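You operate a simulated robot arm through the tools that you are given. There is no shell and no other tool. Be economical: measure what you need, move in short steps, check, and stop when the job is done.

Carry out the task below with a simulated two-armed robot. There is one attempt and no reset: what you move stays moved.

TASK
Set brake, pressure and heat by the job card, then print once on the film.
Fine: at the test bench; wind the slack ribbon tight by the feed knob before heat on; ready lamp, then motor on, one press, motor off again.

The check looks at the end state, three seconds after you hand in, the way a careful person would. Anything else that was tipped, shoved, dropped, spilled or broken makes it a failure.

THE ROBOT
Two 7-joint arms with fingered hands on one trunk, on a carriage that runs on a rail from [0, 1142] to [0, -738] (x, y) and turns from -214 to 118 degrees about z. Base frame: it is fixed where the carriage stands at the start and does not move with it; the origin is on the floor, on the carriage's upright axis, x ahead of it, y to its left, z up. Lengths are in mm, angles in degrees, forces in N, time in s.
The left shoulder is at the start at [70, 188, 1273], the right one opposite. With the tool pointing down near the work surface each hand reaches from about 100 to 820 mm from the robot's upright axis, wherever it stands, measured 20 degrees to its own side. Places, roughly: brake knob [600, -400, 900]; green-tag button [500, -200, 900]; green-tag control box [700, -200, 900]; green-tag green heat rocker [600, -300, 900]; green-tag heat dial [500, -200, 900]; green-tag pressure knob [700, -800, 1100]; green-tag red motor rocker [600, -300, 900]; marked film [700, -1100, 900]; test job card [900, -500, 1100]. Payload 4 kg a hand.
The TCP of each hand is the grasp point between the finger pads, 26 mm short of the fingertips. In the tool frame z runs along the fingers and y along their closing line. Largest opening 132 mm; the body of the gripper starts 73 mm behind the TCP. The gripper is a hand of 4 fingers: y runs from the thumb to the fingers, the wrist lies at [0, 0, -224] in the tool frame, and closing takes about 1.5 s.
Orientation is that of the tool frame in the base frame, as [roll, pitch, yaw] about the fixed x, y, z axes, in that order (R = Rz(yaw) Ry(pitch) Rx(roll)). With the fingers straight down and closing along the base's y, the tool's x points along the base's -x, its y along +y and its z along -z.

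THE INTERFACE
- The arms move only by the tool jog_arm. It takes "left_motion", "right_motion" or both (then of equal length, played together; a hand with none holds still); each is a list of rows, each a list of 6 numbers: the turn, a rotation vector about the tool's x, y, z in degrees, then the shift along the tool's x, y, z in mm. In form: [[wx, wy, wz, tx, ty, tz], ...]. A call has 1 to 12 rows; each row shifts and turns the commanded pose from where the row before left it, along the tool's axes as they then stand. "left_gripper" and "right_gripper" are, for a hand that has rows, the finger opening in mm, from 0 to 132, set as the call begins (left out, the last holds). A row lasts 0.2 s, in which the tool goes at most 50 mm and 8.6 degrees; a call with a longer step from one row to the next is refused whole, and so is a gripper value outside its range. Where a pose cannot be reached the arm comes as near as it can. A force on the tool above 40 N (or 10 N above the force at the start of the call, whichever is more), or a blocked arm, ends the call early, and 0.2 s more pass. Each finger travels about 72 mm/s and halts on what it meets, pressing with about 31 N; the grip force reading is that of the motor and also rises with nothing between the fingers. The clock runs only during rows and for 0.2 s after the last one: add rows that do not move to give the fingers time. The reply holds the time, the measured pose of the TCP, the force on the tool along the base axes, the opening and the grip force, in the units named above and with some noise, with the torque about the TCP (base axes, N m) and any sound that the robot's microphone picked up, and new pictures: "pictures" is both (left out), scene, wrist or none (wrist: the cameras of the hands that moved).
- Cameras (640 x 400 px; columns grow to the right, rows downward): "scene" is now at [145, -48.6, 1519.1]; the picture's right is [-0.45, -0.90, 0.00], its down [-0.46, 0.23, -0.86] and it looks along [0.77, -0.38, -0.52] (base axes); focal length 276 px, centre (320, 200). "left" rides on the left gripper at [-73, 6, -94] in its tool frame; the picture's right is [-0.08, -1.00, 0.00], its down [0.78, -0.06, -0.62] and it looks along [0.61, -0.05, 0.79] (tool axes); focal length 230 px, centre (320, 200). "right" rides on the right gripper at [73, 6, -93] in its tool frame; the picture's right is [-0.08, 1.00, 0.00], its down [-0.78, -0.06, -0.62] and it looks along [-0.62, -0.05, 0.79] (tool axes); focal length 230 px, centre (320, 200). There is no depth. A picture from a camera that has moved, and an enlarged one, comes with that camera's place and axes in the base frame and with its lens. The place of the scene camera against the robot may be out by one fixed shift of up to 25 mm in any direction.
- lift_body(by): slides the trunk up (or, below 0, down) by that many mm; the arms and the scene camera ride with it, the base frame stays. It gives what a move gives, with no picture.
- roll_base(legs): drives the robot by 1 to 6 legs, each [ahead, left, turn to the left] in mm, mm and degrees, along the robot's own axes; the way and the turn of a leg run together, so that a leg with both is an arc; at most 1500 mm and 180 degrees a leg. The arms and the cameras ride along, it lands a little off, and it stops where it bumps. It keeps to its track: a leg is cut to what the track allows. It gives what a move gives, and a new picture of the scene camera.
- move_fingers(finger1, finger2, finger3, thumb_bend, hand): sets how far each is bent, from 0 (flat) to 1 (curled in); at 0.3 the hand is open as for a grip, at 0.7 the pads meet at the TCP. One left out holds its place. A second passes; each finger stops where it meets its share of the squeeze, and holds until it gets a number again. A gripper value or a shape takes the hand back. It gives what a move gives, with no picture; readings hold the bend of each and the force on the fingers (four entries, about 0 where the hand has none), thumb and palm.
- hand_shape(shape, hand): the hand has 4 fingers and takes this shape, open, in about a second: jaw (thumb against the fingers, like two jaws); tri (thumb and two fingers); tip (a fingertip pinch); poke (one finger out to press); point (the index stretched); flat (the hand flat); cup (the hand cupped); fist (a fist). The gripper value then closes the fingers along that shape, each until it touches; the sizes above hold for jaw. It gives what a move gives, with no picture.
- head_to(pan, tilt): turns the head with the scene camera to pan (to the left, within 86 degrees either way) and tilt (down, from -29 to 69), counted from straight ahead of the robot. It gives what a move gives, and a new picture of the scene camera.
- inspect(camera, box): a new picture of the part [left, top, right, bottom] of that camera's present view, enlarged. It takes no simulated time.
- job_done(): hands the job in; it is judged then, once.

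Work in short steps. Places have to be worked out from the pictures, the camera data and where the tool is seen: move nearer, look again, correct. Check each grasp and each placing, and mend what went wrong. You have 120 turns and 260 pictures in all, those below and enlarged ones among them. Open the grippers and draw the arms clear of the work before you hand the job in, unless the task says otherwise; then end with one line.

The tools are called after "Request:" as name(argument=value, ...) on one line, values as JSON. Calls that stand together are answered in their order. jog_arm: Moves the arms, as the interface text tells. Its arguments: {"type":"object","properties":{"left_motion":{"type":"array"},"left_gripper":{"type":"number"},"right_motion":{"type":"array"},"right_gripper":{"type":"number"},"pictures":{"type":"string","enum":["both","scene","wrist","none"]}},"required":[]} The other tools are called the same way: lift_body (by) slides the trunk up or down; hand_shape (shape, hand) gives the hand a shape; move_fingers (finger1, finger2, finger3, thumb_bend, hand) moves the fingers one by one; roll_base (legs) drives the base; head_to (pan, tilt) turns the head that bears the scene camera; inspect (camera, box) takes an enlarged picture of a part of a camera's view; job_done () hands the job in.

At the start:

```text
time_s: 0.0
left_ee_pos: [405.9, -46.6, 1383.1]
left_tcp_rot: [180.0, 0.1, -180.0]
left_contact_force: [-0.3, 0.1, -0.3]
left_torque: [-0.01, 0.03, -0.04]
left_finger_gap: 132.0
left_grip_force: 0.0
left_shape: jaw
left_bend: [0.3, 0.3, 0.3, 0.3]
left_finger forces: [0.0, 0.0, 0.0, 0.0, 0.1, 0.0]
right_ee_pos: [298.2, -381.6, 1359.4]
right_tcp_rot: [-180.0, 0.0, -180.0]
right_contact_force: [0.5, 0.4, -0.6]
right_torque: [0.03, 0.0, 0.0]
right_finger_gap: 132.0
right_grip_force: 0.1
right_shape: jaw
right_bend: [0.3, 0.3, 0.3, 0.3]
right_finger forces: [0.0, 0.1, 0.0, 0.1, 0.1, 0.0]
trunk travel left (down, up): [-750.0, 190.0]
robot x, y, heading: [-0.8, 1.2, 0.1]
head pan, tilt: [-26.4, 31.2]
```

scene: 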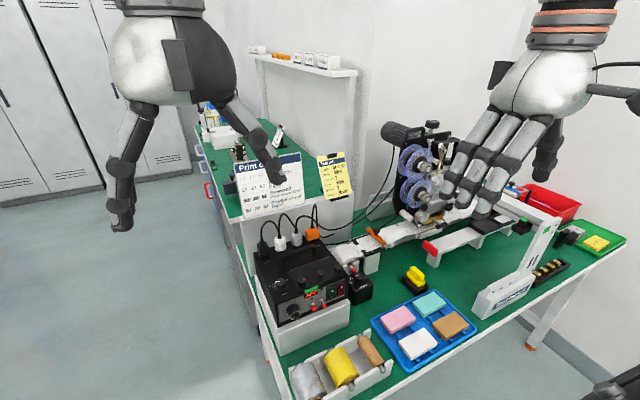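
right: 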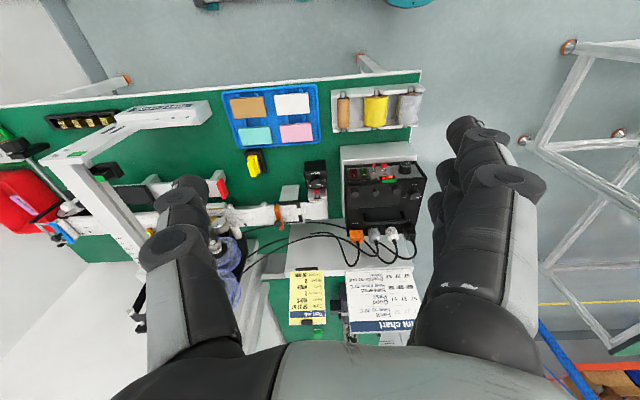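
left: 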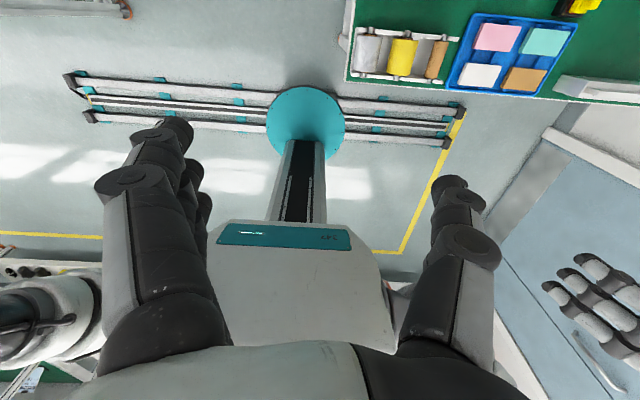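

The cards, control box and printer are visible from the start pose. I'll enlarge the cards and the box first.

Request:
inspect(camera="scene", box=[225, 140, 365, 228])

Request:
inspect(camera="scene", box=[240, 220, 400, 350])

Request:
inspect(camera="scene", box=[370, 110, 630, 320])

Request:
inspect(camera="right", box=[280, 260, 430, 350])

```text
4.55 times, centred on (295, 184) of scene
camera zoom: at [145.0, -48.6, 1519.1], right [-0.45, -0.9, 0.0], down [-0.46, 0.23, -0.86], along [0.77, -0.38, -0.52], focal length 1253 px, centre (434, 273)
```

zoom: 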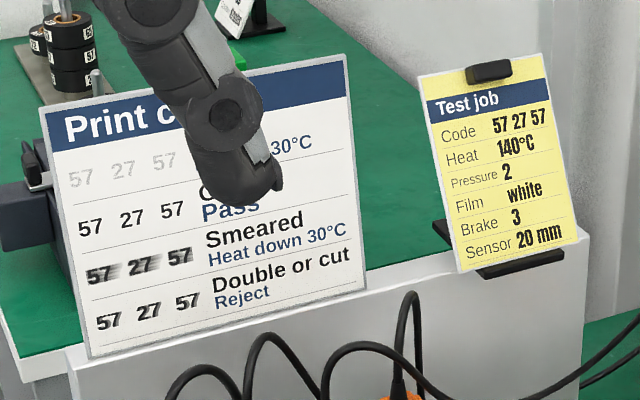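

```text
3.08 times, centred on (320, 285) of scene
camera zoom: at [145.0, -48.6, 1519.1], right [-0.45, -0.9, 0.0], down [-0.46, 0.23, -0.86], along [0.77, -0.38, -0.52], focal length 848 px, centre (320, -62)
```

zoom: 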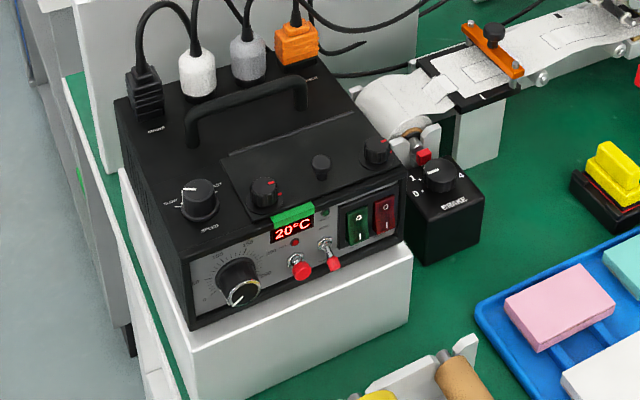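

```text
1.90 times, centred on (500, 215) of scene
camera zoom: at [145.0, -48.6, 1519.1], right [-0.45, -0.9, 0.0], down [-0.46, 0.23, -0.86], along [0.77, -0.38, -0.52], focal length 525 px, centre (-23, 171)
```

zoom: 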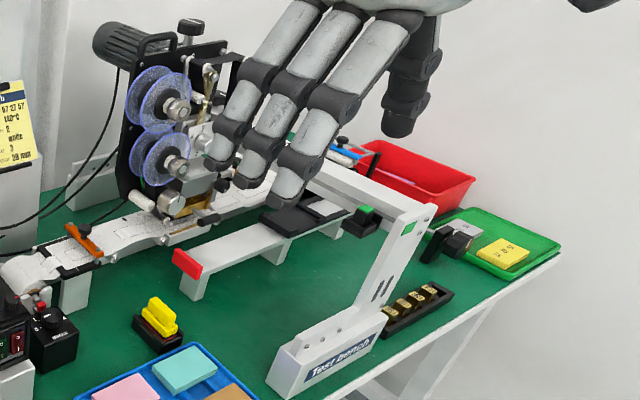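

```text
4.27 times, centred on (355, 305) of right
camera zoom: at [226.0, -375.8, 1453.9], right [0.08, 1.0, 0.0], down [0.78, -0.06, 0.62], along [0.62, -0.05, -0.79], focal length 982 px, centre (171, -248)
```

zoom: 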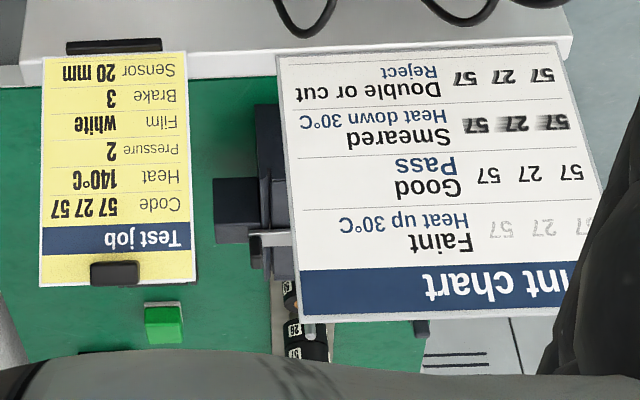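

The card reads 140 °C, pressure 2, brake 3, code 57 27 57. I'll move the carriage right so the bench is in front, keeping the hands high, and look again.

Request:
roll_base(legs=[[0, -350, 0]])

Request:
jog_arm(right_motion=[[0, 0, 0, 40, -30, 0], [0, 0, 0, 40, -30, 0], [0, 0, 0, 0, -40, 0], [0, 0, 0, 0, -40, 0]], left_motion=[[0, 0, 0, 30, 40, 0], [0, 0, 0, 30, 40, 0], [0, 0, 0, 0, 45, 0], [0, 0, 0, 0, 45, 0]], pictures="scene")

```text
time_s: 2.3
left_ee_pos: [408.6, -390.7, 1383.2]
left_tcp_rot: [-180.0, 0.1, -179.2]
left_contact_force: [-0.2, -0.4, 0.1]
left_torque: [-0.06, -0.02, 0.0]
left_finger_gap: 131.9
left_grip_force: 0.0
left_shape: jaw
left_bend: [0.3, 0.3, 0.3, 0.3]
left_finger forces: [0.1, 0.0, 0.0, 0.0, 0.0, 0.1]
right_ee_pos: [302.7, -726.0, 1359.8]
right_tcp_rot: [-179.8, 0.0, -179.2]
right_contact_force: [0.0, 0.6, -0.2]
right_torque: [-0.03, 0.0, -0.04]
right_finger_gap: 131.8
right_grip_force: 0.0
right_shape: jaw
right_bend: [0.3, 0.3, 0.3, 0.3]
right_finger forces: [0.1, 0.0, 0.1, 0.0, 0.0, 0.0]
trunk travel left (down, up): [-750.0, 190.0]
robot x, y, heading: [-1.7, -351.6, 0.7]
head pan, tilt: [-26.4, 31.2]
camera scene: at [145.4, -395.6, 1519.2], right [-0.44, -0.9, 0.0], down [-0.47, 0.22, -0.86], along [0.77, -0.37, -0.52], focal length 276 px, centre (320, 200)
```

scene: 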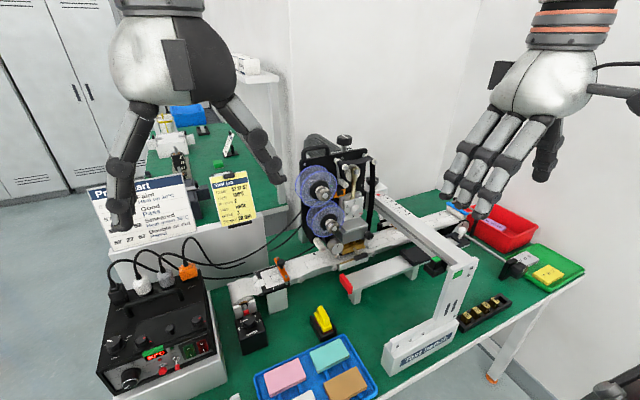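

```text
time_s: 3.3
left_ee_pos: [344.8, -221.7, 1383.1]
left_tcp_rot: [-179.7, 0.1, -179.4]
left_contact_force: [0.6, 0.1, -0.7]
left_torque: [-0.03, 0.0, -0.02]
left_finger_gap: 131.9
left_grip_force: 0.0
left_shape: jaw
left_bend: [0.3, 0.3, 0.3, 0.3]
left_finger forces: [0.1, 0.1, 0.1, 0.0, 0.1, 0.1]
right_ee_pos: [220.4, -869.1, 1361.4]
right_tcp_rot: [-179.9, 0.2, -179.4]
right_contact_force: [0.1, 0.9, 0.6]
right_torque: [-0.01, -0.04, -0.02]
right_finger_gap: 132.0
right_grip_force: 0.0
right_shape: jaw
right_bend: [0.3, 0.3, 0.3, 0.3]
right_finger forces: [0.0, 0.0, 0.0, 0.0, 0.1, 0.1]
trunk travel left (down, up): [-750.0, 190.0]
robot x, y, heading: [4.0, -352.3, 0.3]
head pan, tilt: [-26.4, 31.2]
camera scene: at [143.1, -395.3, 1519.4], right [-0.44, -0.9, 0.0], down [-0.46, 0.22, -0.86], along [0.77, -0.37, -0.52], focal length 276 px, centre (320, 200)
```

scene: 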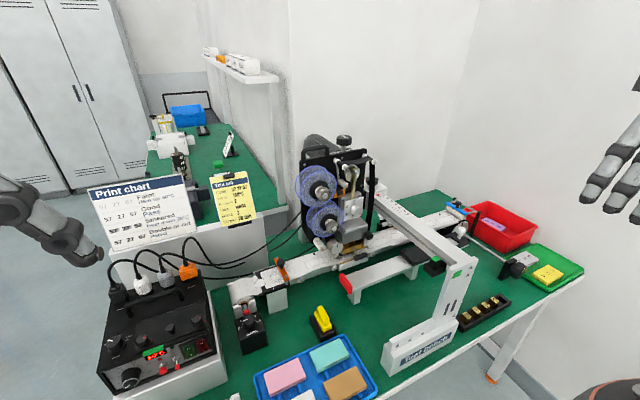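

The hands are clear of the view now. I'll zoom in on the printer, the control box and the outfeed.

Request:
inspect(camera="scene", box=[280, 125, 400, 275])

Request:
inspect(camera="scene", box=[90, 310, 280, 400])

Request:
inspect(camera="scene", box=[330, 190, 590, 370])

Request:
inspect(camera="scene", box=[80, 90, 270, 250])

```text
2.67 times, centred on (340, 200) of scene
camera zoom: at [143.1, -395.3, 1519.4], right [-0.44, -0.9, 0.0], down [-0.46, 0.22, -0.86], along [0.77, -0.37, -0.52], focal length 735 px, centre (267, 200)
```

zoom: 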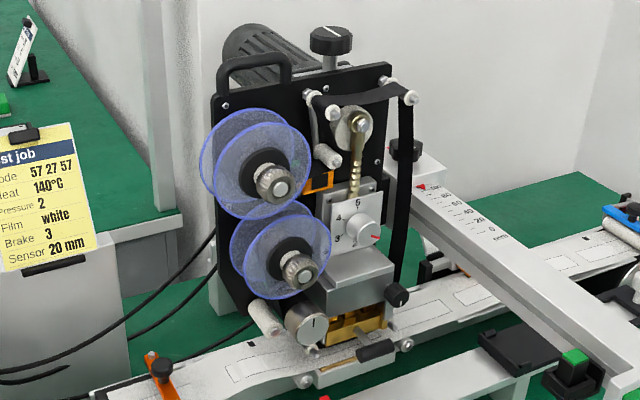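

```text
3.37 times, centred on (185, 355) of scene
camera zoom: at [143.1, -395.3, 1519.4], right [-0.44, -0.9, 0.0], down [-0.46, 0.22, -0.86], along [0.77, -0.37, -0.52], focal length 929 px, centre (775, -322)
```

zoom: 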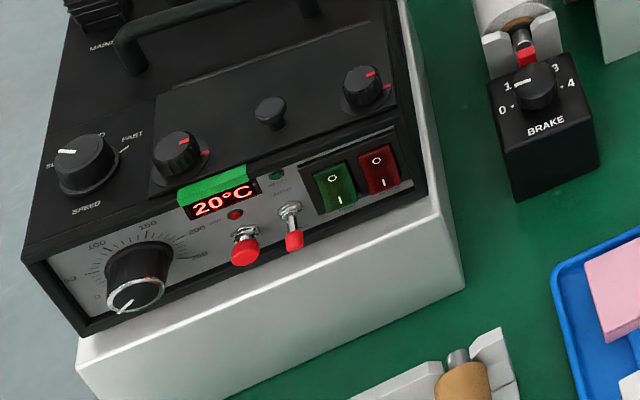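

```text
2.22 times, centred on (460, 280) of scene
camera zoom: at [143.1, -395.3, 1519.4], right [-0.44, -0.9, 0.0], down [-0.46, 0.22, -0.86], along [0.77, -0.37, -0.52], focal length 613 px, centre (9, 22)
```

zoom: 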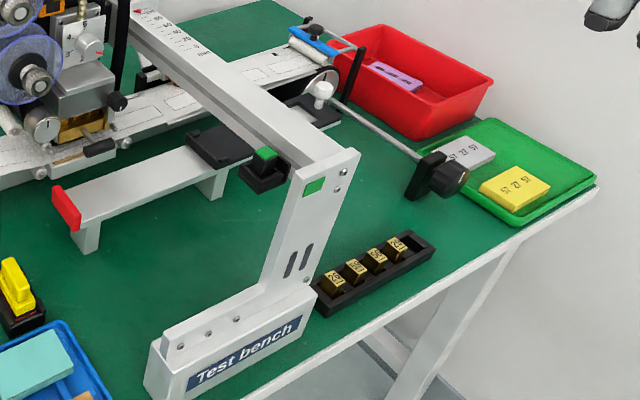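

```text
2.50 times, centred on (175, 170) of scene
camera zoom: at [143.1, -395.3, 1519.4], right [-0.44, -0.9, 0.0], down [-0.46, 0.22, -0.86], along [0.77, -0.37, -0.52], focal length 689 px, centre (682, 275)
```

zoom: 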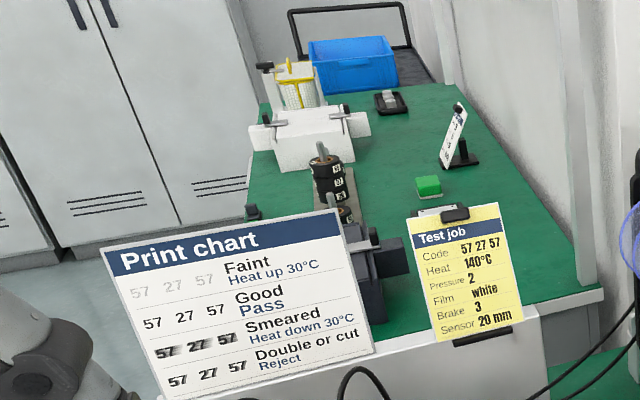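

The heat dial works out near [565, -183, 935] and the brake knob near [640, -428, 870]. I'll bring the right hand over the brake knob so its wrist camera can see it close up.

Request:
jog_arm(right_motion=[[0, 0, 0, -23, 40, 0], [0, 0, 0, -23, 40, 0], [0, 0, 0, -23, 40, 0], [0, 0, 0, -23, 40, 0], [0, 0, 0, -23, 40, 0], [0, 0, 0, -23, 40, 0], [0, 0, 0, -23, 40, 0], [0, 0, 0, -23, 40, 0], [0, 0, 0, -23, 40, 0], [0, 0, 0, -23, 40, 0], [0, 0, 0, -23, 40, 0]], pictures="none")

Request:
jog_arm(right_motion=[[0, 0, 0, 0, 0, 47], [0, 0, 0, 0, 0, 47], [0, 0, 0, 0, 0, 47], [0, 0, 0, 0, 0, 47], [0, 0, 0, 0, 0, 47], [0, 0, 0, 0, 0, 47]], pictures="both")

```text
time_s: 5.7
left_ee_pos: [343.1, -223.1, 1383.9]
left_tcp_rot: [180.0, 0.3, -179.3]
left_contact_force: [0.6, 0.1, -0.8]
left_torque: [0.03, -0.05, -0.02]
left_finger_gap: 131.9
left_grip_force: 0.1
left_shape: jaw
left_bend: [0.3, 0.3, 0.3, 0.3]
left_finger forces: [0.0, 0.0, 0.0, 0.0, 0.0, 0.0]
right_ee_pos: [438.2, -493.9, 1362.4]
right_tcp_rot: [179.9, 0.2, -179.5]
right_contact_force: [-0.6, 0.2, 0.1]
right_torque: [0.0, -0.02, 0.01]
right_finger_gap: 131.9
right_grip_force: 0.1
right_shape: jaw
right_bend: [0.3, 0.3, 0.3, 0.3]
right_finger forces: [0.0, 0.0, 0.0, 0.1, 0.0, 0.0]
right hand out of reach, approached as far as the arm can: row 10, 11
trunk travel left (down, up): [-750.0, 190.0]
robot x, y, heading: [2.0, -348.9, 0.3]
head pan, tilt: [-26.4, 31.2]
```

```text
time_s: 7.1
left_ee_pos: [350.5, -223.6, 1382.3]
left_tcp_rot: [180.0, -0.1, -179.3]
left_contact_force: [-0.2, 0.3, 0.3]
left_torque: [0.01, -0.01, 0.03]
left_finger_gap: 131.8
left_grip_force: 0.1
left_shape: jaw
left_bend: [0.3, 0.3, 0.3, 0.3]
left_finger forces: [0.1, 0.0, 0.0, 0.1, 0.1, 0.0]
right_ee_pos: [440.5, -492.7, 1078.2]
right_tcp_rot: [180.0, -0.1, -179.3]
right_contact_force: [0.6, 0.5, -0.7]
right_torque: [-0.04, 0.04, 0.0]
right_finger_gap: 132.0
right_grip_force: 0.0
right_shape: jaw
right_bend: [0.3, 0.3, 0.3, 0.3]
right_finger forces: [0.0, 0.1, 0.0, 0.1, 0.1, 0.0]
trunk travel left (down, up): [-750.0, 190.0]
robot x, y, heading: [1.0, -345.1, 0.7]
head pan, tilt: [-26.4, 31.2]
camera scene: at [147.6, -398.2, 1519.0], right [-0.44, -0.9, 0.0], down [-0.47, 0.23, -0.85], along [0.77, -0.37, -0.52], focal length 276 px, centre (320, 200)
camera right: at [368.5, -489.1, 1173.3], right [0.07, 1.0, 0.0], down [0.79, -0.05, 0.62], along [0.61, -0.04, -0.79], focal length 230 px, centre (320, 200)
```

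scene: 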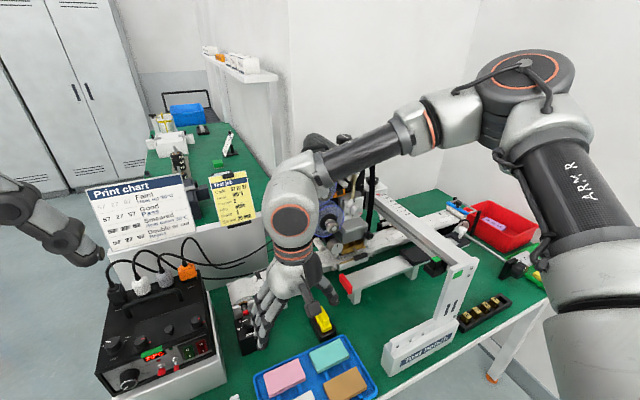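
right: 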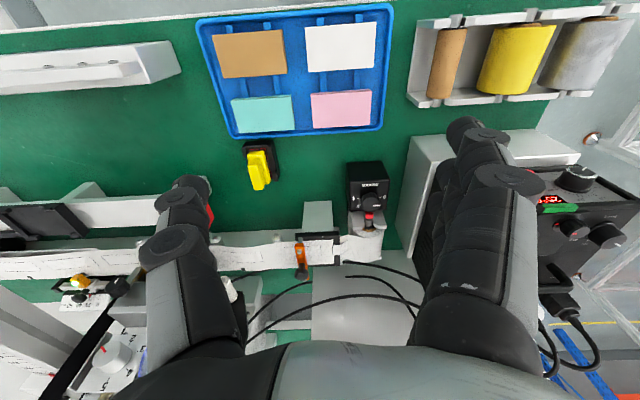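

The right wrist camera's view is inverted, with far objects at the bottom. The brake knob is in sight near [610, -418], so I'll zoom in on it.

Request:
inspect(camera="right", box=[330, 150, 410, 270])

Request:
inspect(camera="right", box=[500, 130, 640, 260])

```text
3.33 times, centred on (370, 210) of right
camera zoom: at [368.5, -489.1, 1173.3], right [0.07, 1.0, 0.0], down [0.79, -0.05, 0.62], along [0.61, -0.04, -0.79], focal length 767 px, centre (153, 167)
```

zoom: 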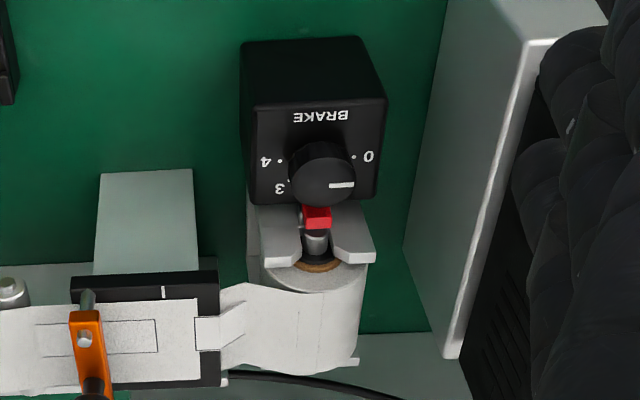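

```text
3.08 times, centred on (570, 195) of right
camera zoom: at [368.5, -489.1, 1173.3], right [0.07, 1.0, 0.0], down [0.79, -0.05, 0.62], along [0.61, -0.04, -0.79], focal length 708 px, centre (-449, 215)
```

zoom: 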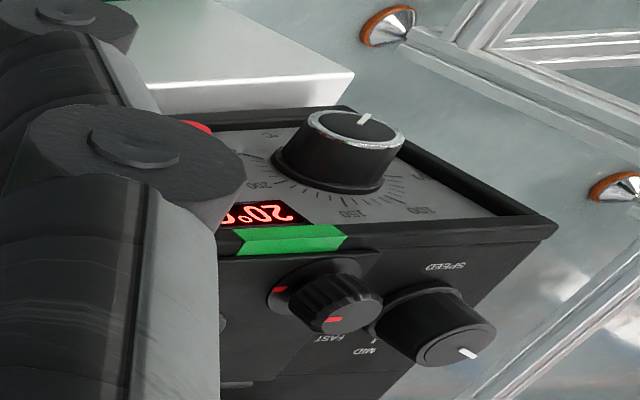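

The brake knob's axis is vertical on its box and its pointer seems to be at 0. I'll narrow the fingers and come closer for a precise view.

Request:
jog_arm(right_motion=[[0, 0, 0, -20, 10, 20], [0, 0, 0, -20, 10, 30], [0, 0, 0, -15, 10, 30], [0, 0, 0, -15, 10, 30], [0, 0, 0, 0, 0, 20]], right_gripper=64, pictures="wrist")

Request:
inspect(camera="right", box=[240, 100, 400, 260])

```text
time_s: 8.3
left_ee_pos: [347.5, -222.8, 1382.4]
left_tcp_rot: [-180.0, 0.0, -179.3]
left_contact_force: [0.4, 0.2, 0.8]
left_torque: [0.02, 0.02, 0.0]
left_finger_gap: 132.1
left_grip_force: 0.0
left_shape: jaw
left_bend: [0.3, 0.3, 0.3, 0.3]
left_finger forces: [0.0, 0.0, 0.1, 0.0, 0.1, 0.1]
right_ee_pos: [486.2, -526.9, 989.8]
right_tcp_rot: [179.9, 0.1, -179.3]
right_contact_force: [-0.4, -0.4, 0.5]
right_torque: [-0.01, 0.0, 0.0]
right_finger_gap: 64.8
right_grip_force: 0.0
right_shape: jaw
right_bend: [0.73, 0.73, 0.73, 0.7]
right_finger forces: [0.0, 0.1, 0.1, 0.0, 0.0, 0.0]
right hand out of reach, approached as far as the arm can: row 2, 3, 4, 5
trunk travel left (down, up): [-750.0, 190.0]
robot x, y, heading: [-4.4, -352.5, 0.6]
head pan, tilt: [-26.4, 31.2]
camera right: at [413.1, -523.5, 1082.5], right [0.07, 1.0, 0.0], down [0.78, -0.05, 0.62], along [0.62, -0.04, -0.79], focal length 230 px, centre (320, 200)
```

right: 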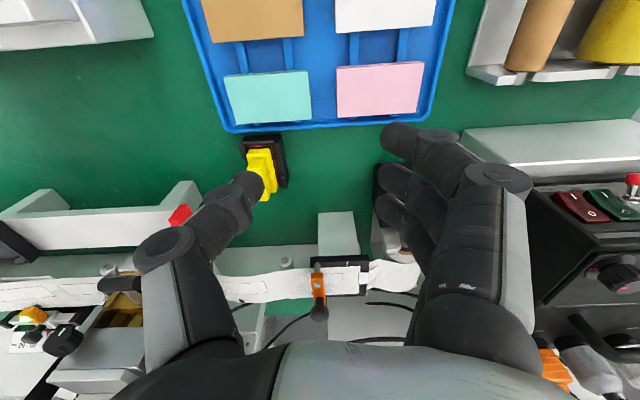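

```text
2.50 times, centred on (320, 180) of right
camera zoom: at [413.1, -523.5, 1082.5], right [0.07, 1.0, 0.0], down [0.78, -0.05, 0.62], along [0.62, -0.04, -0.79], focal length 575 px, centre (320, 250)
```

zoom: 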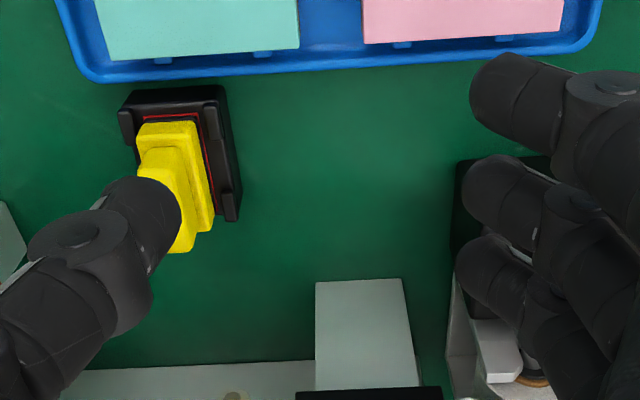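

The right arm is near the limit of its own side here. I'll lift the hand, slide the carriage left and come back to the brake.

Request:
jog_arm(right_motion=[[0, 0, 0, 10, 0, -40], [0, 0, 0, 10, 0, -40], [0, 0, 0, 0, -10, -40], [0, 0, 0, 0, -20, -40]], pictures="none")

Request:
roll_base(legs=[[0, 170, 0]])

```text
time_s: 9.3
left_ee_pos: [343.7, -223.2, 1383.7]
left_tcp_rot: [180.0, 0.1, -179.3]
left_contact_force: [0.4, 1.6, -0.2]
left_torque: [-0.01, 0.0, 0.02]
left_finger_gap: 132.0
left_grip_force: 0.1
left_shape: jaw
left_bend: [0.3, 0.3, 0.3, 0.3]
left_finger forces: [0.0, 0.0, 0.0, 0.0, 0.0, 0.0]
right_ee_pos: [464.4, -559.5, 1151.3]
right_tcp_rot: [-180.0, 0.1, -179.3]
right_contact_force: [-0.5, -0.4, 0.2]
right_torque: [-0.04, -0.07, 0.01]
right_finger_gap: 64.9
right_grip_force: 0.1
right_shape: jaw
right_bend: [0.73, 0.73, 0.73, 0.7]
right_finger forces: [0.0, 0.0, 0.0, 0.0, 0.0, 0.0]
trunk travel left (down, up): [-750.0, 190.0]
robot x, y, heading: [-4.1, -351.3, 0.4]
head pan, tilt: [-26.4, 31.2]
```

```text
time_s: 10.7
left_ee_pos: [346.4, -58.9, 1382.4]
left_tcp_rot: [179.9, 0.0, -179.0]
left_contact_force: [0.5, -1.1, -0.1]
left_torque: [0.01, -0.03, 0.03]
left_finger_gap: 131.9
left_grip_force: 0.1
left_shape: jaw
left_bend: [0.3, 0.3, 0.3, 0.3]
left_finger forces: [0.0, 0.1, 0.0, 0.1, 0.0, 0.0]
right_ee_pos: [467.5, -393.5, 1150.0]
right_tcp_rot: [179.8, 0.1, -179.1]
right_contact_force: [-0.2, -1.0, -0.5]
right_torque: [0.01, -0.01, -0.01]
right_finger_gap: 64.8
right_grip_force: 0.0
right_shape: jaw
right_bend: [0.73, 0.73, 0.73, 0.7]
right_finger forces: [0.1, 0.1, 0.0, 0.0, 0.1, 0.0]
trunk travel left (down, up): [-750.0, 190.0]
robot x, y, heading: [0.5, -187.5, 1.0]
head pan, tilt: [-26.4, 31.2]
camera scene: at [145.9, -235.0, 1519.0], right [-0.43, -0.9, 0.0], down [-0.47, 0.23, -0.85], along [0.77, -0.37, -0.52], focal length 276 px, centre (320, 200)
```

scene: 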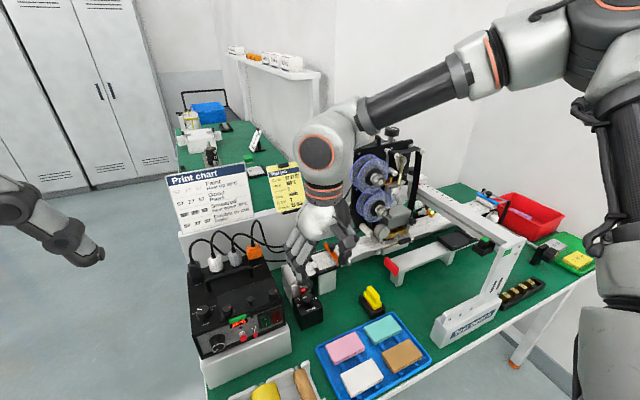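

Now I'll lower the hand toward the brake for a close view.

Request:
jog_arm(right_motion=[[0, 0, 0, -11, -10, 40], [0, 0, 0, -11, -10, 40], [0, 0, 0, -11, -10, 40], [0, 0, 0, 0, 0, 30]], pictures="wrist")

Request:
inspect(camera="right", box=[250, 120, 410, 240])

```text
time_s: 11.7
left_ee_pos: [347.2, -56.1, 1381.4]
left_tcp_rot: [-180.0, 0.0, -179.1]
left_contact_force: [0.7, -0.5, 1.1]
left_torque: [-0.03, 0.03, 0.01]
left_finger_gap: 132.0
left_grip_force: 0.0
left_shape: jaw
left_bend: [0.3, 0.3, 0.3, 0.3]
left_finger forces: [0.0, 0.1, 0.1, 0.0, 0.0, 0.1]
right_ee_pos: [502.7, -420.9, 999.3]
right_tcp_rot: [179.9, 0.0, -179.0]
right_contact_force: [-0.1, -0.1, 0.0]
right_torque: [-0.01, 0.01, 0.01]
right_finger_gap: 64.6
right_grip_force: 0.1
right_shape: jaw
right_bend: [0.73, 0.73, 0.73, 0.7]
right_finger forces: [0.0, 0.0, 0.0, 0.1, 0.1, 0.0]
trunk travel left (down, up): [-750.0, 190.0]
robot x, y, heading: [1.6, -183.3, 0.7]
head pan, tilt: [-26.4, 31.2]
camera right: at [429.5, -416.5, 1093.8], right [0.06, 1.0, 0.0], down [0.79, -0.05, 0.62], along [0.62, -0.04, -0.79], focal length 230 px, centre (320, 200)
```

right: 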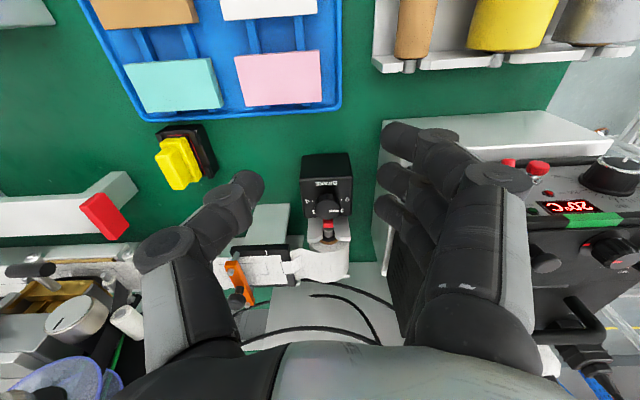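

```text
3.33 times, centred on (330, 180) of right
camera zoom: at [429.5, -416.5, 1093.8], right [0.06, 1.0, 0.0], down [0.79, -0.05, 0.62], along [0.62, -0.04, -0.79], focal length 767 px, centre (287, 267)
```

zoom: 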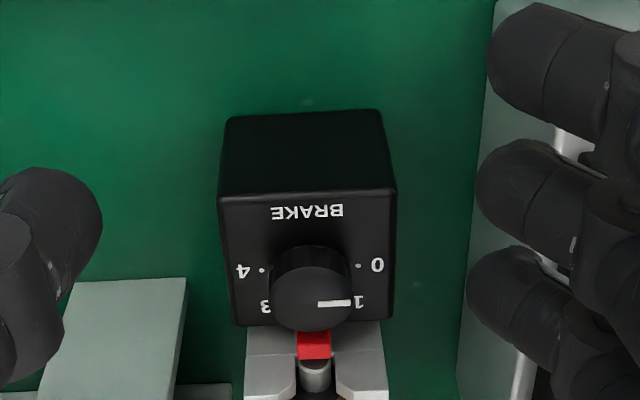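

The knob top triangulates to [615, -420, 877] with a diameter of about 29 mm, and the target is about 130° clockwise. I'll try the tip-pinch shape and see where the fingertips sit.

Request:
hand_shape(shape="tip", hand="right")

Request:
jog_arm(right_motion=[[0, 0, 0, 0, 0, 0], [0, 0, 0, 0, 0, 0], [0, 0, 0, 0, 0, 0]], right_gripper=45, pictures="wrist")

```text
time_s: 12.6
left_ee_pos: [346.2, -55.7, 1383.0]
left_tcp_rot: [180.0, 0.0, -179.1]
left_contact_force: [0.0, -0.1, 0.4]
left_torque: [0.01, 0.0, 0.01]
left_finger_gap: 131.7
left_grip_force: 0.0
left_shape: jaw
left_bend: [0.3, 0.3, 0.3, 0.3]
left_finger forces: [0.1, 0.1, 0.0, 0.0, 0.1, 0.1]
right_ee_pos: [500.4, -419.5, 1000.9]
right_tcp_rot: [180.0, 0.0, -179.1]
right_contact_force: [0.2, 0.7, -0.3]
right_torque: [0.01, -0.02, 0.0]
right_finger_gap: 132.0
right_grip_force: 0.1
right_shape: tip
right_bend: [0.0, 0.3, 0.0, 0.3]
right_finger forces: [0.1, 0.1, 0.0, 0.0, 0.1, 0.0]
trunk travel left (down, up): [-750.0, 190.0]
robot x, y, heading: [0.7, -180.2, 1.0]
head pan, tilt: [-26.4, 31.2]
```

```text
time_s: 13.4
left_ee_pos: [346.4, -54.8, 1382.8]
left_tcp_rot: [-179.9, 0.0, -179.1]
left_contact_force: [0.3, 0.0, 0.9]
left_torque: [0.03, 0.03, -0.01]
left_finger_gap: 131.9
left_grip_force: 0.1
left_shape: jaw
left_bend: [0.3, 0.3, 0.3, 0.3]
left_finger forces: [0.0, 0.0, 0.0, 0.0, 0.0, 0.0]
right_ee_pos: [500.5, -418.7, 1000.1]
right_tcp_rot: [180.0, 0.0, -179.1]
right_contact_force: [-0.2, 0.8, 0.0]
right_torque: [0.02, 0.02, 0.0]
right_finger_gap: 45.7
right_grip_force: 0.0
right_shape: tip
right_bend: [0.0, 0.73, 0.0, 0.7]
right_finger forces: [0.0, 0.0, 0.0, 0.0, 0.1, 0.1]
trunk travel left (down, up): [-750.0, 190.0]
robot x, y, heading: [2.0, -183.4, 0.9]
head pan, tilt: [-26.4, 31.2]
camera right: at [428.6, -415.8, 1094.7], right [0.06, 1.0, 0.0], down [0.79, -0.05, 0.62], along [0.62, -0.04, -0.79], focal length 230 px, centre (320, 200)
```

right: 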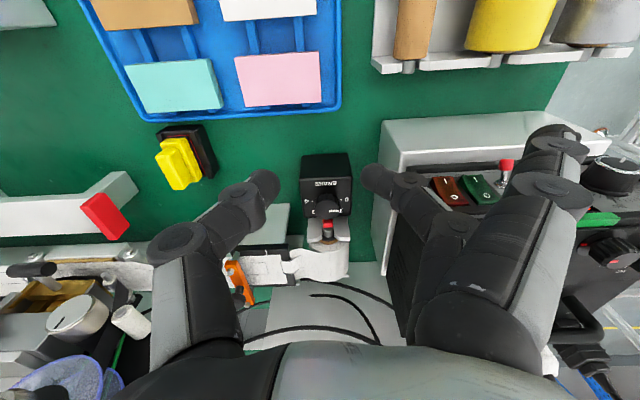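

In the tip shape the outer fingers splay out toward the control box. I'll try curling them in individually and check.

Request:
move_fingers(hand="right", finger1=1.0, finger3=1.0, finger2=0.6, thumb_bend=0.6)

Request:
inspect(camera="right", box=[0, 0, 640, 400])

Request:
inspect(camera="scene", box=[180, 150, 420, 330])

```text
time_s: 14.4
left_ee_pos: [346.1, -55.9, 1383.0]
left_tcp_rot: [-180.0, 0.0, -179.1]
left_contact_force: [0.8, 0.6, 0.4]
left_torque: [-0.01, 0.02, 0.0]
left_finger_gap: 132.1
left_grip_force: 0.1
left_shape: jaw
left_bend: [0.3, 0.3, 0.3, 0.3]
left_finger forces: [0.0, 0.0, 0.0, 0.0, 0.1, 0.1]
right_ee_pos: [501.2, -420.4, 1001.5]
right_tcp_rot: [180.0, -0.1, -179.1]
right_contact_force: [0.0, 0.4, 0.1]
right_torque: [0.01, 0.03, -0.01]
right_finger_gap: 42.7
right_grip_force: 0.1
right_shape: fingers
right_bend: [1.0, 0.6, 1.0, 0.6]
right_finger forces: [0.0, 0.0, 0.1, 0.0, 0.0, 0.0]
trunk travel left (down, up): [-750.0, 190.0]
robot x, y, heading: [4.8, -185.1, 0.8]
head pan, tilt: [-26.4, 31.2]
```

```text
1.00 times, centred on (320, 200) of right (not enlarged: the box is as wide or as high as the picture)
camera zoom: at [428.6, -415.8, 1094.8], right [0.06, 1.0, 0.0], down [0.79, -0.05, 0.62], along [0.62, -0.04, -0.79], focal length 230 px, centre (320, 200)
```

zoom: 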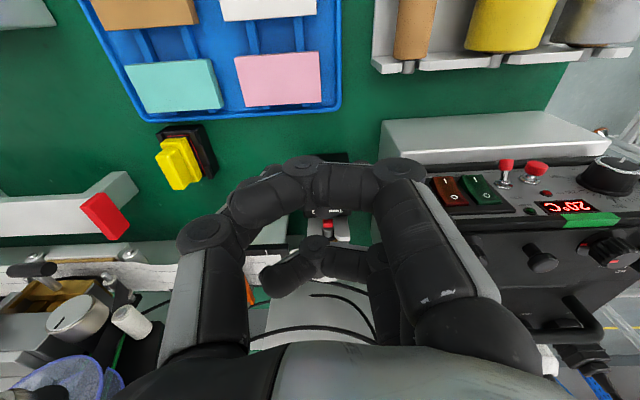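

```text
2.22 times, centred on (300, 240) of scene
camera zoom: at [145.5, -230.9, 1519.1], right [-0.43, -0.9, 0.0], down [-0.47, 0.22, -0.86], along [0.77, -0.37, -0.52], focal length 613 px, centre (364, 111)
```

zoom: 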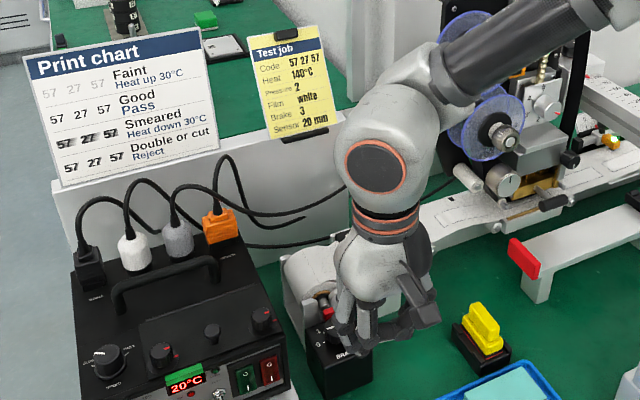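

Curled fingers would fill the grasp space. Jaw shape with a small opening lets the outer fingers pass beside the knob, so I'll move above it, pre-rotated counter-clockwise.

Request:
hand_shape(shape="jaw", hand="right")

Request:
jog_arm(right_motion=[[0, 0, 0, -40, 0, 0], [0, 0, 0, -40, -1, 0], [0, 0, 0, -34, -1, 0], [0, 0, -8.5, 0, 0, 10], [0, 0, -8.5, 0, 0, 10], [0, 0, -8.5, 0, 0, 10], [0, 0, -8.5, 0, 0, 10], [0, 0, 0, 0, 0, 0]], right_gripper=60, pictures="both")

```text
time_s: 15.3
left_ee_pos: [346.0, -55.4, 1381.6]
left_tcp_rot: [179.9, -0.1, -179.1]
left_contact_force: [0.8, -0.7, 1.6]
left_torque: [0.0, 0.0, -0.02]
left_finger_gap: 132.0
left_grip_force: 0.1
left_shape: jaw
left_bend: [0.3, 0.3, 0.3, 0.3]
left_finger forces: [0.0, 0.0, 0.0, 0.0, 0.1, 0.1]
right_ee_pos: [501.1, -419.7, 999.0]
right_tcp_rot: [180.0, 0.0, -179.1]
right_contact_force: [0.2, 0.0, 0.8]
right_torque: [0.02, -0.03, 0.02]
right_finger_gap: 131.9
right_grip_force: 0.0
right_shape: jaw
right_bend: [0.3, 0.3, 0.3, 0.3]
right_finger forces: [0.1, 0.0, 0.0, 0.0, 0.1, 0.0]
trunk travel left (down, up): [-750.0, 190.0]
robot x, y, heading: [-5.1, -184.1, 0.9]
head pan, tilt: [-26.4, 31.2]
```

```text
time_s: 17.1
left_ee_pos: [345.4, -54.2, 1383.1]
left_tcp_rot: [-180.0, 0.0, -179.1]
left_contact_force: [-0.3, 0.2, -0.3]
left_torque: [0.0, 0.02, 0.01]
left_finger_gap: 131.9
left_grip_force: 0.0
left_shape: jaw
left_bend: [0.3, 0.3, 0.3, 0.3]
left_finger forces: [0.0, 0.1, 0.0, 0.0, 0.1, 0.1]
right_ee_pos: [593.2, -438.3, 977.7]
right_tcp_rot: [180.0, 0.2, -145.0]
right_contact_force: [-0.2, -0.2, -0.1]
right_torque: [0.0, -0.02, 0.01]
right_finger_gap: 60.7
right_grip_force: 0.0
right_shape: jaw
right_bend: [0.73, 0.73, 0.73, 0.7]
right_finger forces: [0.0, 0.0, 0.0, 0.0, 0.0, 0.0]
right hand out of reach, approached as far as the arm can: row 3, 4, 5, 6, 7
trunk travel left (down, up): [-750.0, 190.0]
robot x, y, heading: [-2.2, -183.2, 1.0]
head pan, tilt: [-26.4, 31.2]
camera scene: at [145.7, -230.9, 1519.1], right [-0.43, -0.9, 0.0], down [-0.47, 0.22, -0.86], along [0.77, -0.37, -0.52], focal length 276 px, centre (320, 200)
camera right: at [529.6, -477.1, 1071.7], right [-0.51, 0.86, 0.0], down [0.68, 0.4, 0.62], along [0.53, 0.32, -0.79], focal length 230 px, centre (320, 200)
```

scene: 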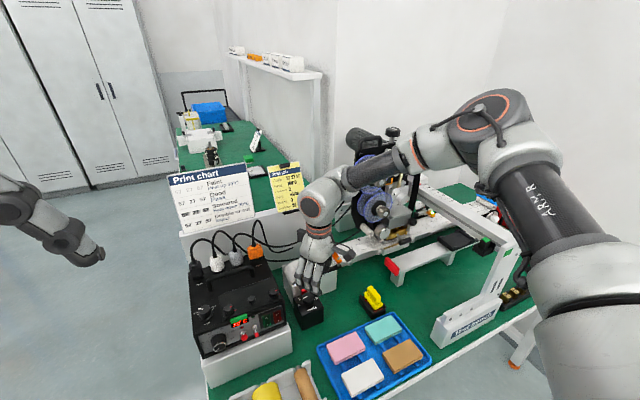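
right: 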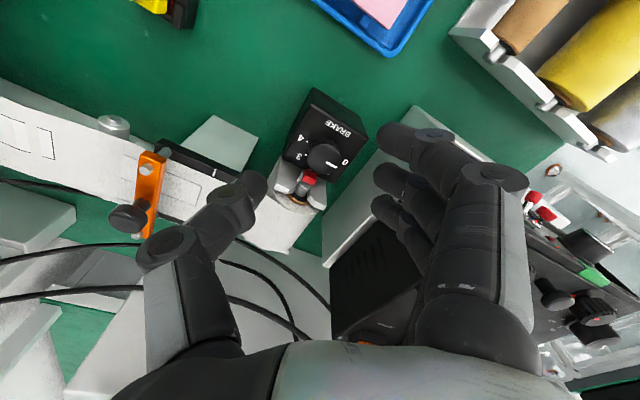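

The right arm hits its limit about 20 mm short. I'll raise the hand, move the carriage further left and also lower the trunk a bit for better reach.

Request:
jog_arm(right_motion=[[0, 0, 0, 0, 0, -45], [0, 0, 0, 0, 0, -45], [0, 0, 0, 0, 0, -45], [0, 0, 0, 0, 0, -45], [0, 0, 0, 10, -30, -40]], pictures="none")

Request:
roll_base(legs=[[0, 100, 0]])

Request:
lift_body(by=-120)

```text
refused: row 5 steps farther than a row can; nothing moved
```

```text
time_s: 18.2
left_ee_pos: [345.1, 11.9, 1382.2]
left_tcp_rot: [-179.7, -0.1, -179.3]
left_contact_force: [0.1, 1.2, 0.3]
left_torque: [-0.1, -0.03, 0.02]
left_finger_gap: 131.8
left_grip_force: 0.1
left_shape: jaw
left_bend: [0.3, 0.3, 0.3, 0.3]
left_finger forces: [0.0, 0.0, 0.0, 0.0, 0.0, 0.1]
right_ee_pos: [588.2, -381.9, 977.3]
right_tcp_rot: [-179.2, -0.6, -145.4]
right_contact_force: [-2.8, -22.8, 0.3]
right_torque: [-0.13, -0.04, 0.2]
right_finger_gap: 55.2
right_grip_force: 0.1
right_shape: jaw
right_bend: [0.73, 0.73, 0.76, 0.7]
right_finger forces: [0.0, 2.0, 20.6, 0.1, 0.1, 0.1]
trunk travel left (down, up): [-750.0, 190.0]
robot x, y, heading: [-1.1, -113.4, 0.7]
head pan, tilt: [-26.4, 31.2]
stopped in leg 1: the force on the tool passed its limit at 62 N (the readings are from after the stop); the commanded pose is now the measured one
camera scene: at [143.9, -161.8, 1519.1], right [-0.44, -0.9, 0.0], down [-0.46, 0.22, -0.86], along [0.77, -0.37, -0.52], focal length 276 px, centre (320, 200)
```

scene: 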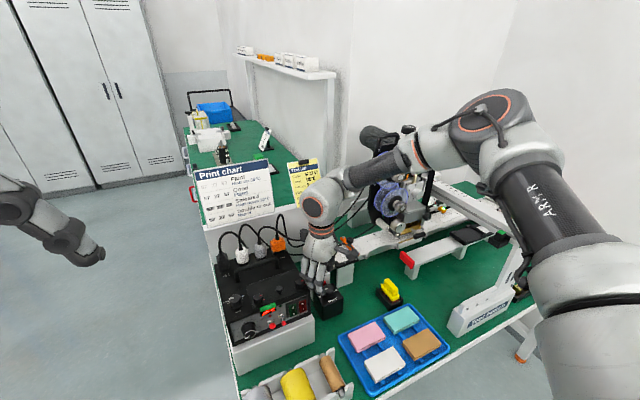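

```text
time_s: 18.7
left_ee_pos: [347.1, 4.7, 1365.0]
left_tcp_rot: [179.8, 0.0, -179.5]
left_contact_force: [0.6, 0.3, 0.6]
left_torque: [0.01, -0.01, -0.03]
left_finger_gap: 131.8
left_grip_force: 0.0
left_shape: jaw
left_bend: [0.3, 0.3, 0.3, 0.3]
left_finger forces: [0.1, 0.0, 0.0, 0.0, 0.1, 0.0]
right_ee_pos: [590.0, -390.3, 959.7]
right_tcp_rot: [-179.3, -0.5, -145.8]
right_contact_force: [-7.3, -28.6, 9.5]
right_torque: [0.9, -0.07, 0.55]
right_finger_gap: 55.9
right_grip_force: 0.0
right_shape: jaw
right_bend: [0.73, 0.73, 0.75, 0.7]
right_finger forces: [0.0, 0.0, 30.7, 0.0, 0.0, 0.1]
trunk travel left (down, up): [-732.0, 208.0]
robot x, y, heading: [1.8, -118.3, 0.5]
head pan, tilt: [-26.4, 31.2]
stopped: the force on the tool passed its limit at 49 N (the readings are from after the stop); the commanded pose is now the measured one
```

The refused move let the carriage press a finger against the control box. I'll back the finger off in -y, then go up, and check for displacement.

Request:
jog_arm(right_motion=[[0, 0, 0, 6, -8, 0], [0, 0, 0, 11, -16, 0], [0, 0, 0, 0, 0, -45], [0, 0, 0, 0, 0, -45], [0, 0, 0, 0, 0, -45], [0, 0, 0, 0, 0, -45], [0, 0, 0, 0, 0, -45]], pictures="both")

Request:
inspect(camera="scene", box=[200, 220, 360, 350])

```text
time_s: 20.3
left_ee_pos: [345.5, 11.3, 1364.9]
left_tcp_rot: [-179.8, -0.1, -179.4]
left_contact_force: [-1.0, 0.2, 0.1]
left_torque: [-0.01, -0.02, 0.02]
left_finger_gap: 132.0
left_grip_force: 0.1
left_shape: jaw
left_bend: [0.3, 0.3, 0.3, 0.3]
left_finger forces: [0.0, 0.1, 0.1, 0.1, 0.0, 0.0]
right_ee_pos: [588.7, -408.6, 1188.7]
right_tcp_rot: [-179.4, -0.3, -145.7]
right_contact_force: [-0.8, 0.1, 0.3]
right_torque: [-0.01, 0.0, 0.0]
right_finger_gap: 60.3
right_grip_force: 0.0
right_shape: jaw
right_bend: [0.73, 0.73, 0.73, 0.7]
right_finger forces: [0.1, 0.1, 0.0, 0.0, 0.1, 0.0]
trunk travel left (down, up): [-732.0, 208.0]
robot x, y, heading: [1.6, -118.2, 0.4]
head pan, tilt: [-26.4, 31.2]
camera scene: at [144.3, -163.9, 1501.5], right [-0.44, -0.9, 0.0], down [-0.47, 0.22, -0.86], along [0.77, -0.37, -0.52], focal length 276 px, centre (320, 200)
camera right: at [527.1, -444.1, 1283.1], right [-0.5, 0.87, -0.01], down [0.68, 0.4, 0.61], along [0.54, 0.3, -0.79], focal length 230 px, centre (320, 200)
```

scene: 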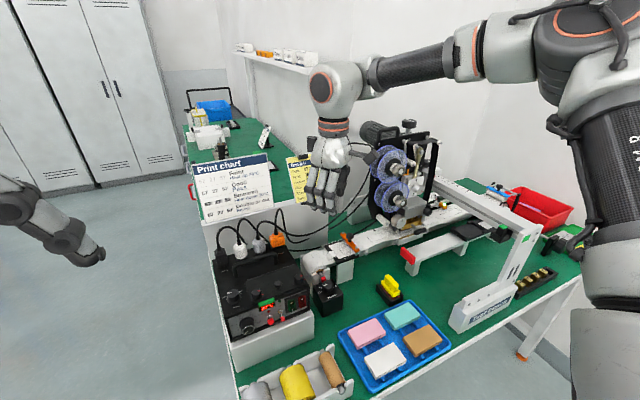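
right: 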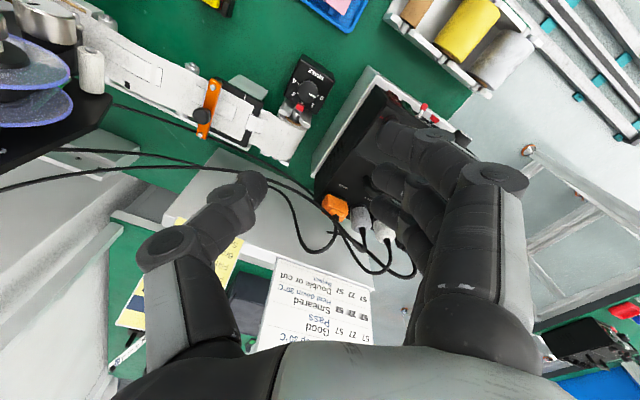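

```text
3.08 times, centred on (280, 285) of scene
camera zoom: at [144.3, -163.9, 1501.5], right [-0.44, -0.9, 0.0], down [-0.47, 0.22, -0.86], along [0.77, -0.37, -0.52], focal length 848 px, centre (443, -62)
```

zoom: 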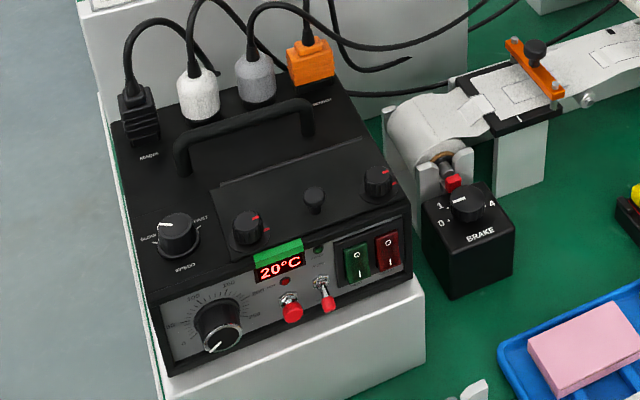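

The control box still sits square on its riser and nothing seems shifted. The hand is clear, so I'll move above the knob and go down partway to test reach.

Request:
jog_arm(right_motion=[[0, 0, 0, -7, -12, 0], [0, 0, 0, -8, -12, 0], [0, 0, 0, 0, 0, 45], [0, 0, 0, 0, 0, 45], [0, 0, 0, 0, 0, 45], [0, 0, 0, 0, 0, 45], [0, 0, 0, 0, 0, 15], [0, 0, 0, 0, 0, 0]], pictures="both")

```text
time_s: 22.1
left_ee_pos: [346.4, 8.9, 1364.8]
left_tcp_rot: [179.9, -0.1, -179.4]
left_contact_force: [-0.2, -0.1, 0.8]
left_torque: [0.02, -0.03, 0.01]
left_finger_gap: 131.8
left_grip_force: 0.1
left_shape: jaw
left_bend: [0.3, 0.3, 0.3, 0.3]
left_finger forces: [0.0, 0.1, 0.1, 0.0, 0.1, 0.0]
right_ee_pos: [616.2, -423.9, 993.1]
right_tcp_rot: [-179.4, -0.1, -145.6]
right_contact_force: [0.1, 0.0, -0.1]
right_torque: [0.03, 0.0, 0.02]
right_finger_gap: 60.2
right_grip_force: 0.0
right_shape: jaw
right_bend: [0.73, 0.73, 0.73, 0.7]
right_finger forces: [0.0, 0.0, 0.1, 0.0, 0.0, 0.0]
trunk travel left (down, up): [-732.0, 208.0]
robot x, y, heading: [1.7, -116.4, 0.6]
head pan, tilt: [-26.4, 31.2]
camera scene: at [145.0, -164.5, 1501.4], right [-0.44, -0.9, 0.0], down [-0.47, 0.23, -0.86], along [0.77, -0.37, -0.52], focal length 276 px, centre (320, 200)
camera right: at [552.8, -460.0, 1086.8], right [-0.5, 0.87, -0.01], down [0.68, 0.4, 0.61], along [0.54, 0.3, -0.79], focal length 230 px, centre (320, 200)
```

scene: 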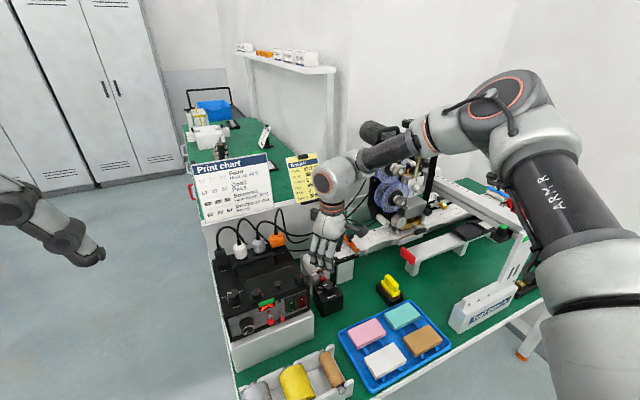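
right: 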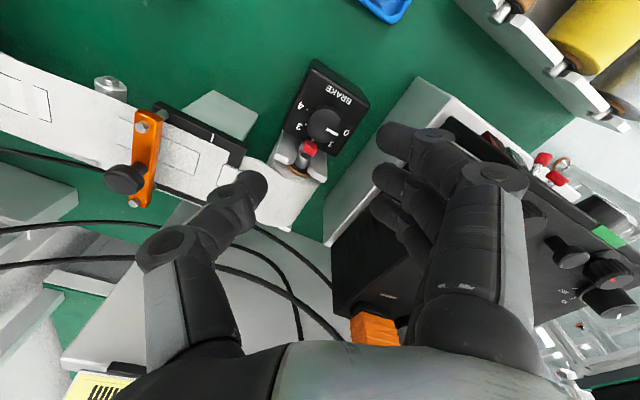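

The hand is now reachable and sits right over the knob at about [618, -423]. I'll descend to TCP z≈889 and close on it.

Request:
jog_arm(right_motion=[[0, 0, 0, 0, 0, 40], [0, 0, 0, 0, 0, 35], [0, 0, 0, 0, 0, 20], [0, 0, 0, 0, 0, 8], [0, 0, 0, 0, 0, 0]], pictures="wrist")

Request:
inspect(camera="right", box=[220, 40, 440, 200])

```text
time_s: 23.3
left_ee_pos: [345.8, 9.9, 1364.8]
left_tcp_rot: [179.9, 0.0, -179.3]
left_contact_force: [-0.4, -0.3, -0.1]
left_torque: [-0.02, -0.03, -0.03]
left_finger_gap: 131.8
left_grip_force: 0.0
left_shape: jaw
left_bend: [0.3, 0.3, 0.3, 0.3]
left_finger forces: [0.0, 0.0, 0.0, 0.0, 0.1, 0.0]
right_ee_pos: [593.3, -438.7, 912.7]
right_tcp_rot: [-179.6, 0.0, -145.6]
right_contact_force: [-0.5, -0.2, 0.2]
right_torque: [-0.01, 0.0, 0.0]
right_finger_gap: 60.0
right_grip_force: 0.0
right_shape: jaw
right_bend: [0.73, 0.73, 0.73, 0.7]
right_finger forces: [0.1, 0.0, 0.0, 0.1, 0.0, 0.1]
right hand out of reach, approached as far as the arm can: row 2, 3, 4
trunk travel left (down, up): [-732.0, 208.0]
robot x, y, heading: [-4.4, -120.1, 0.6]
head pan, tilt: [-26.4, 31.2]
camera right: at [529.6, -475.5, 1007.4], right [-0.5, 0.87, -0.01], down [0.68, 0.4, 0.62], along [0.54, 0.3, -0.79], focal length 230 px, centre (320, 200)
```

right: 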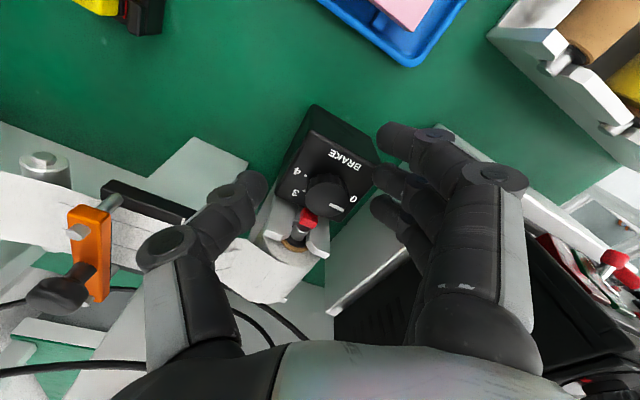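

```text
2.50 times, centred on (330, 120) of right
camera zoom: at [529.6, -475.5, 1007.4], right [-0.5, 0.87, -0.01], down [0.68, 0.4, 0.62], along [0.54, 0.3, -0.79], focal length 575 px, centre (295, 400)
```

zoom: 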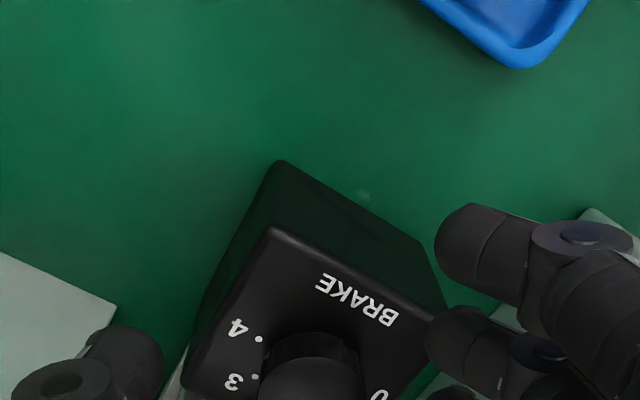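

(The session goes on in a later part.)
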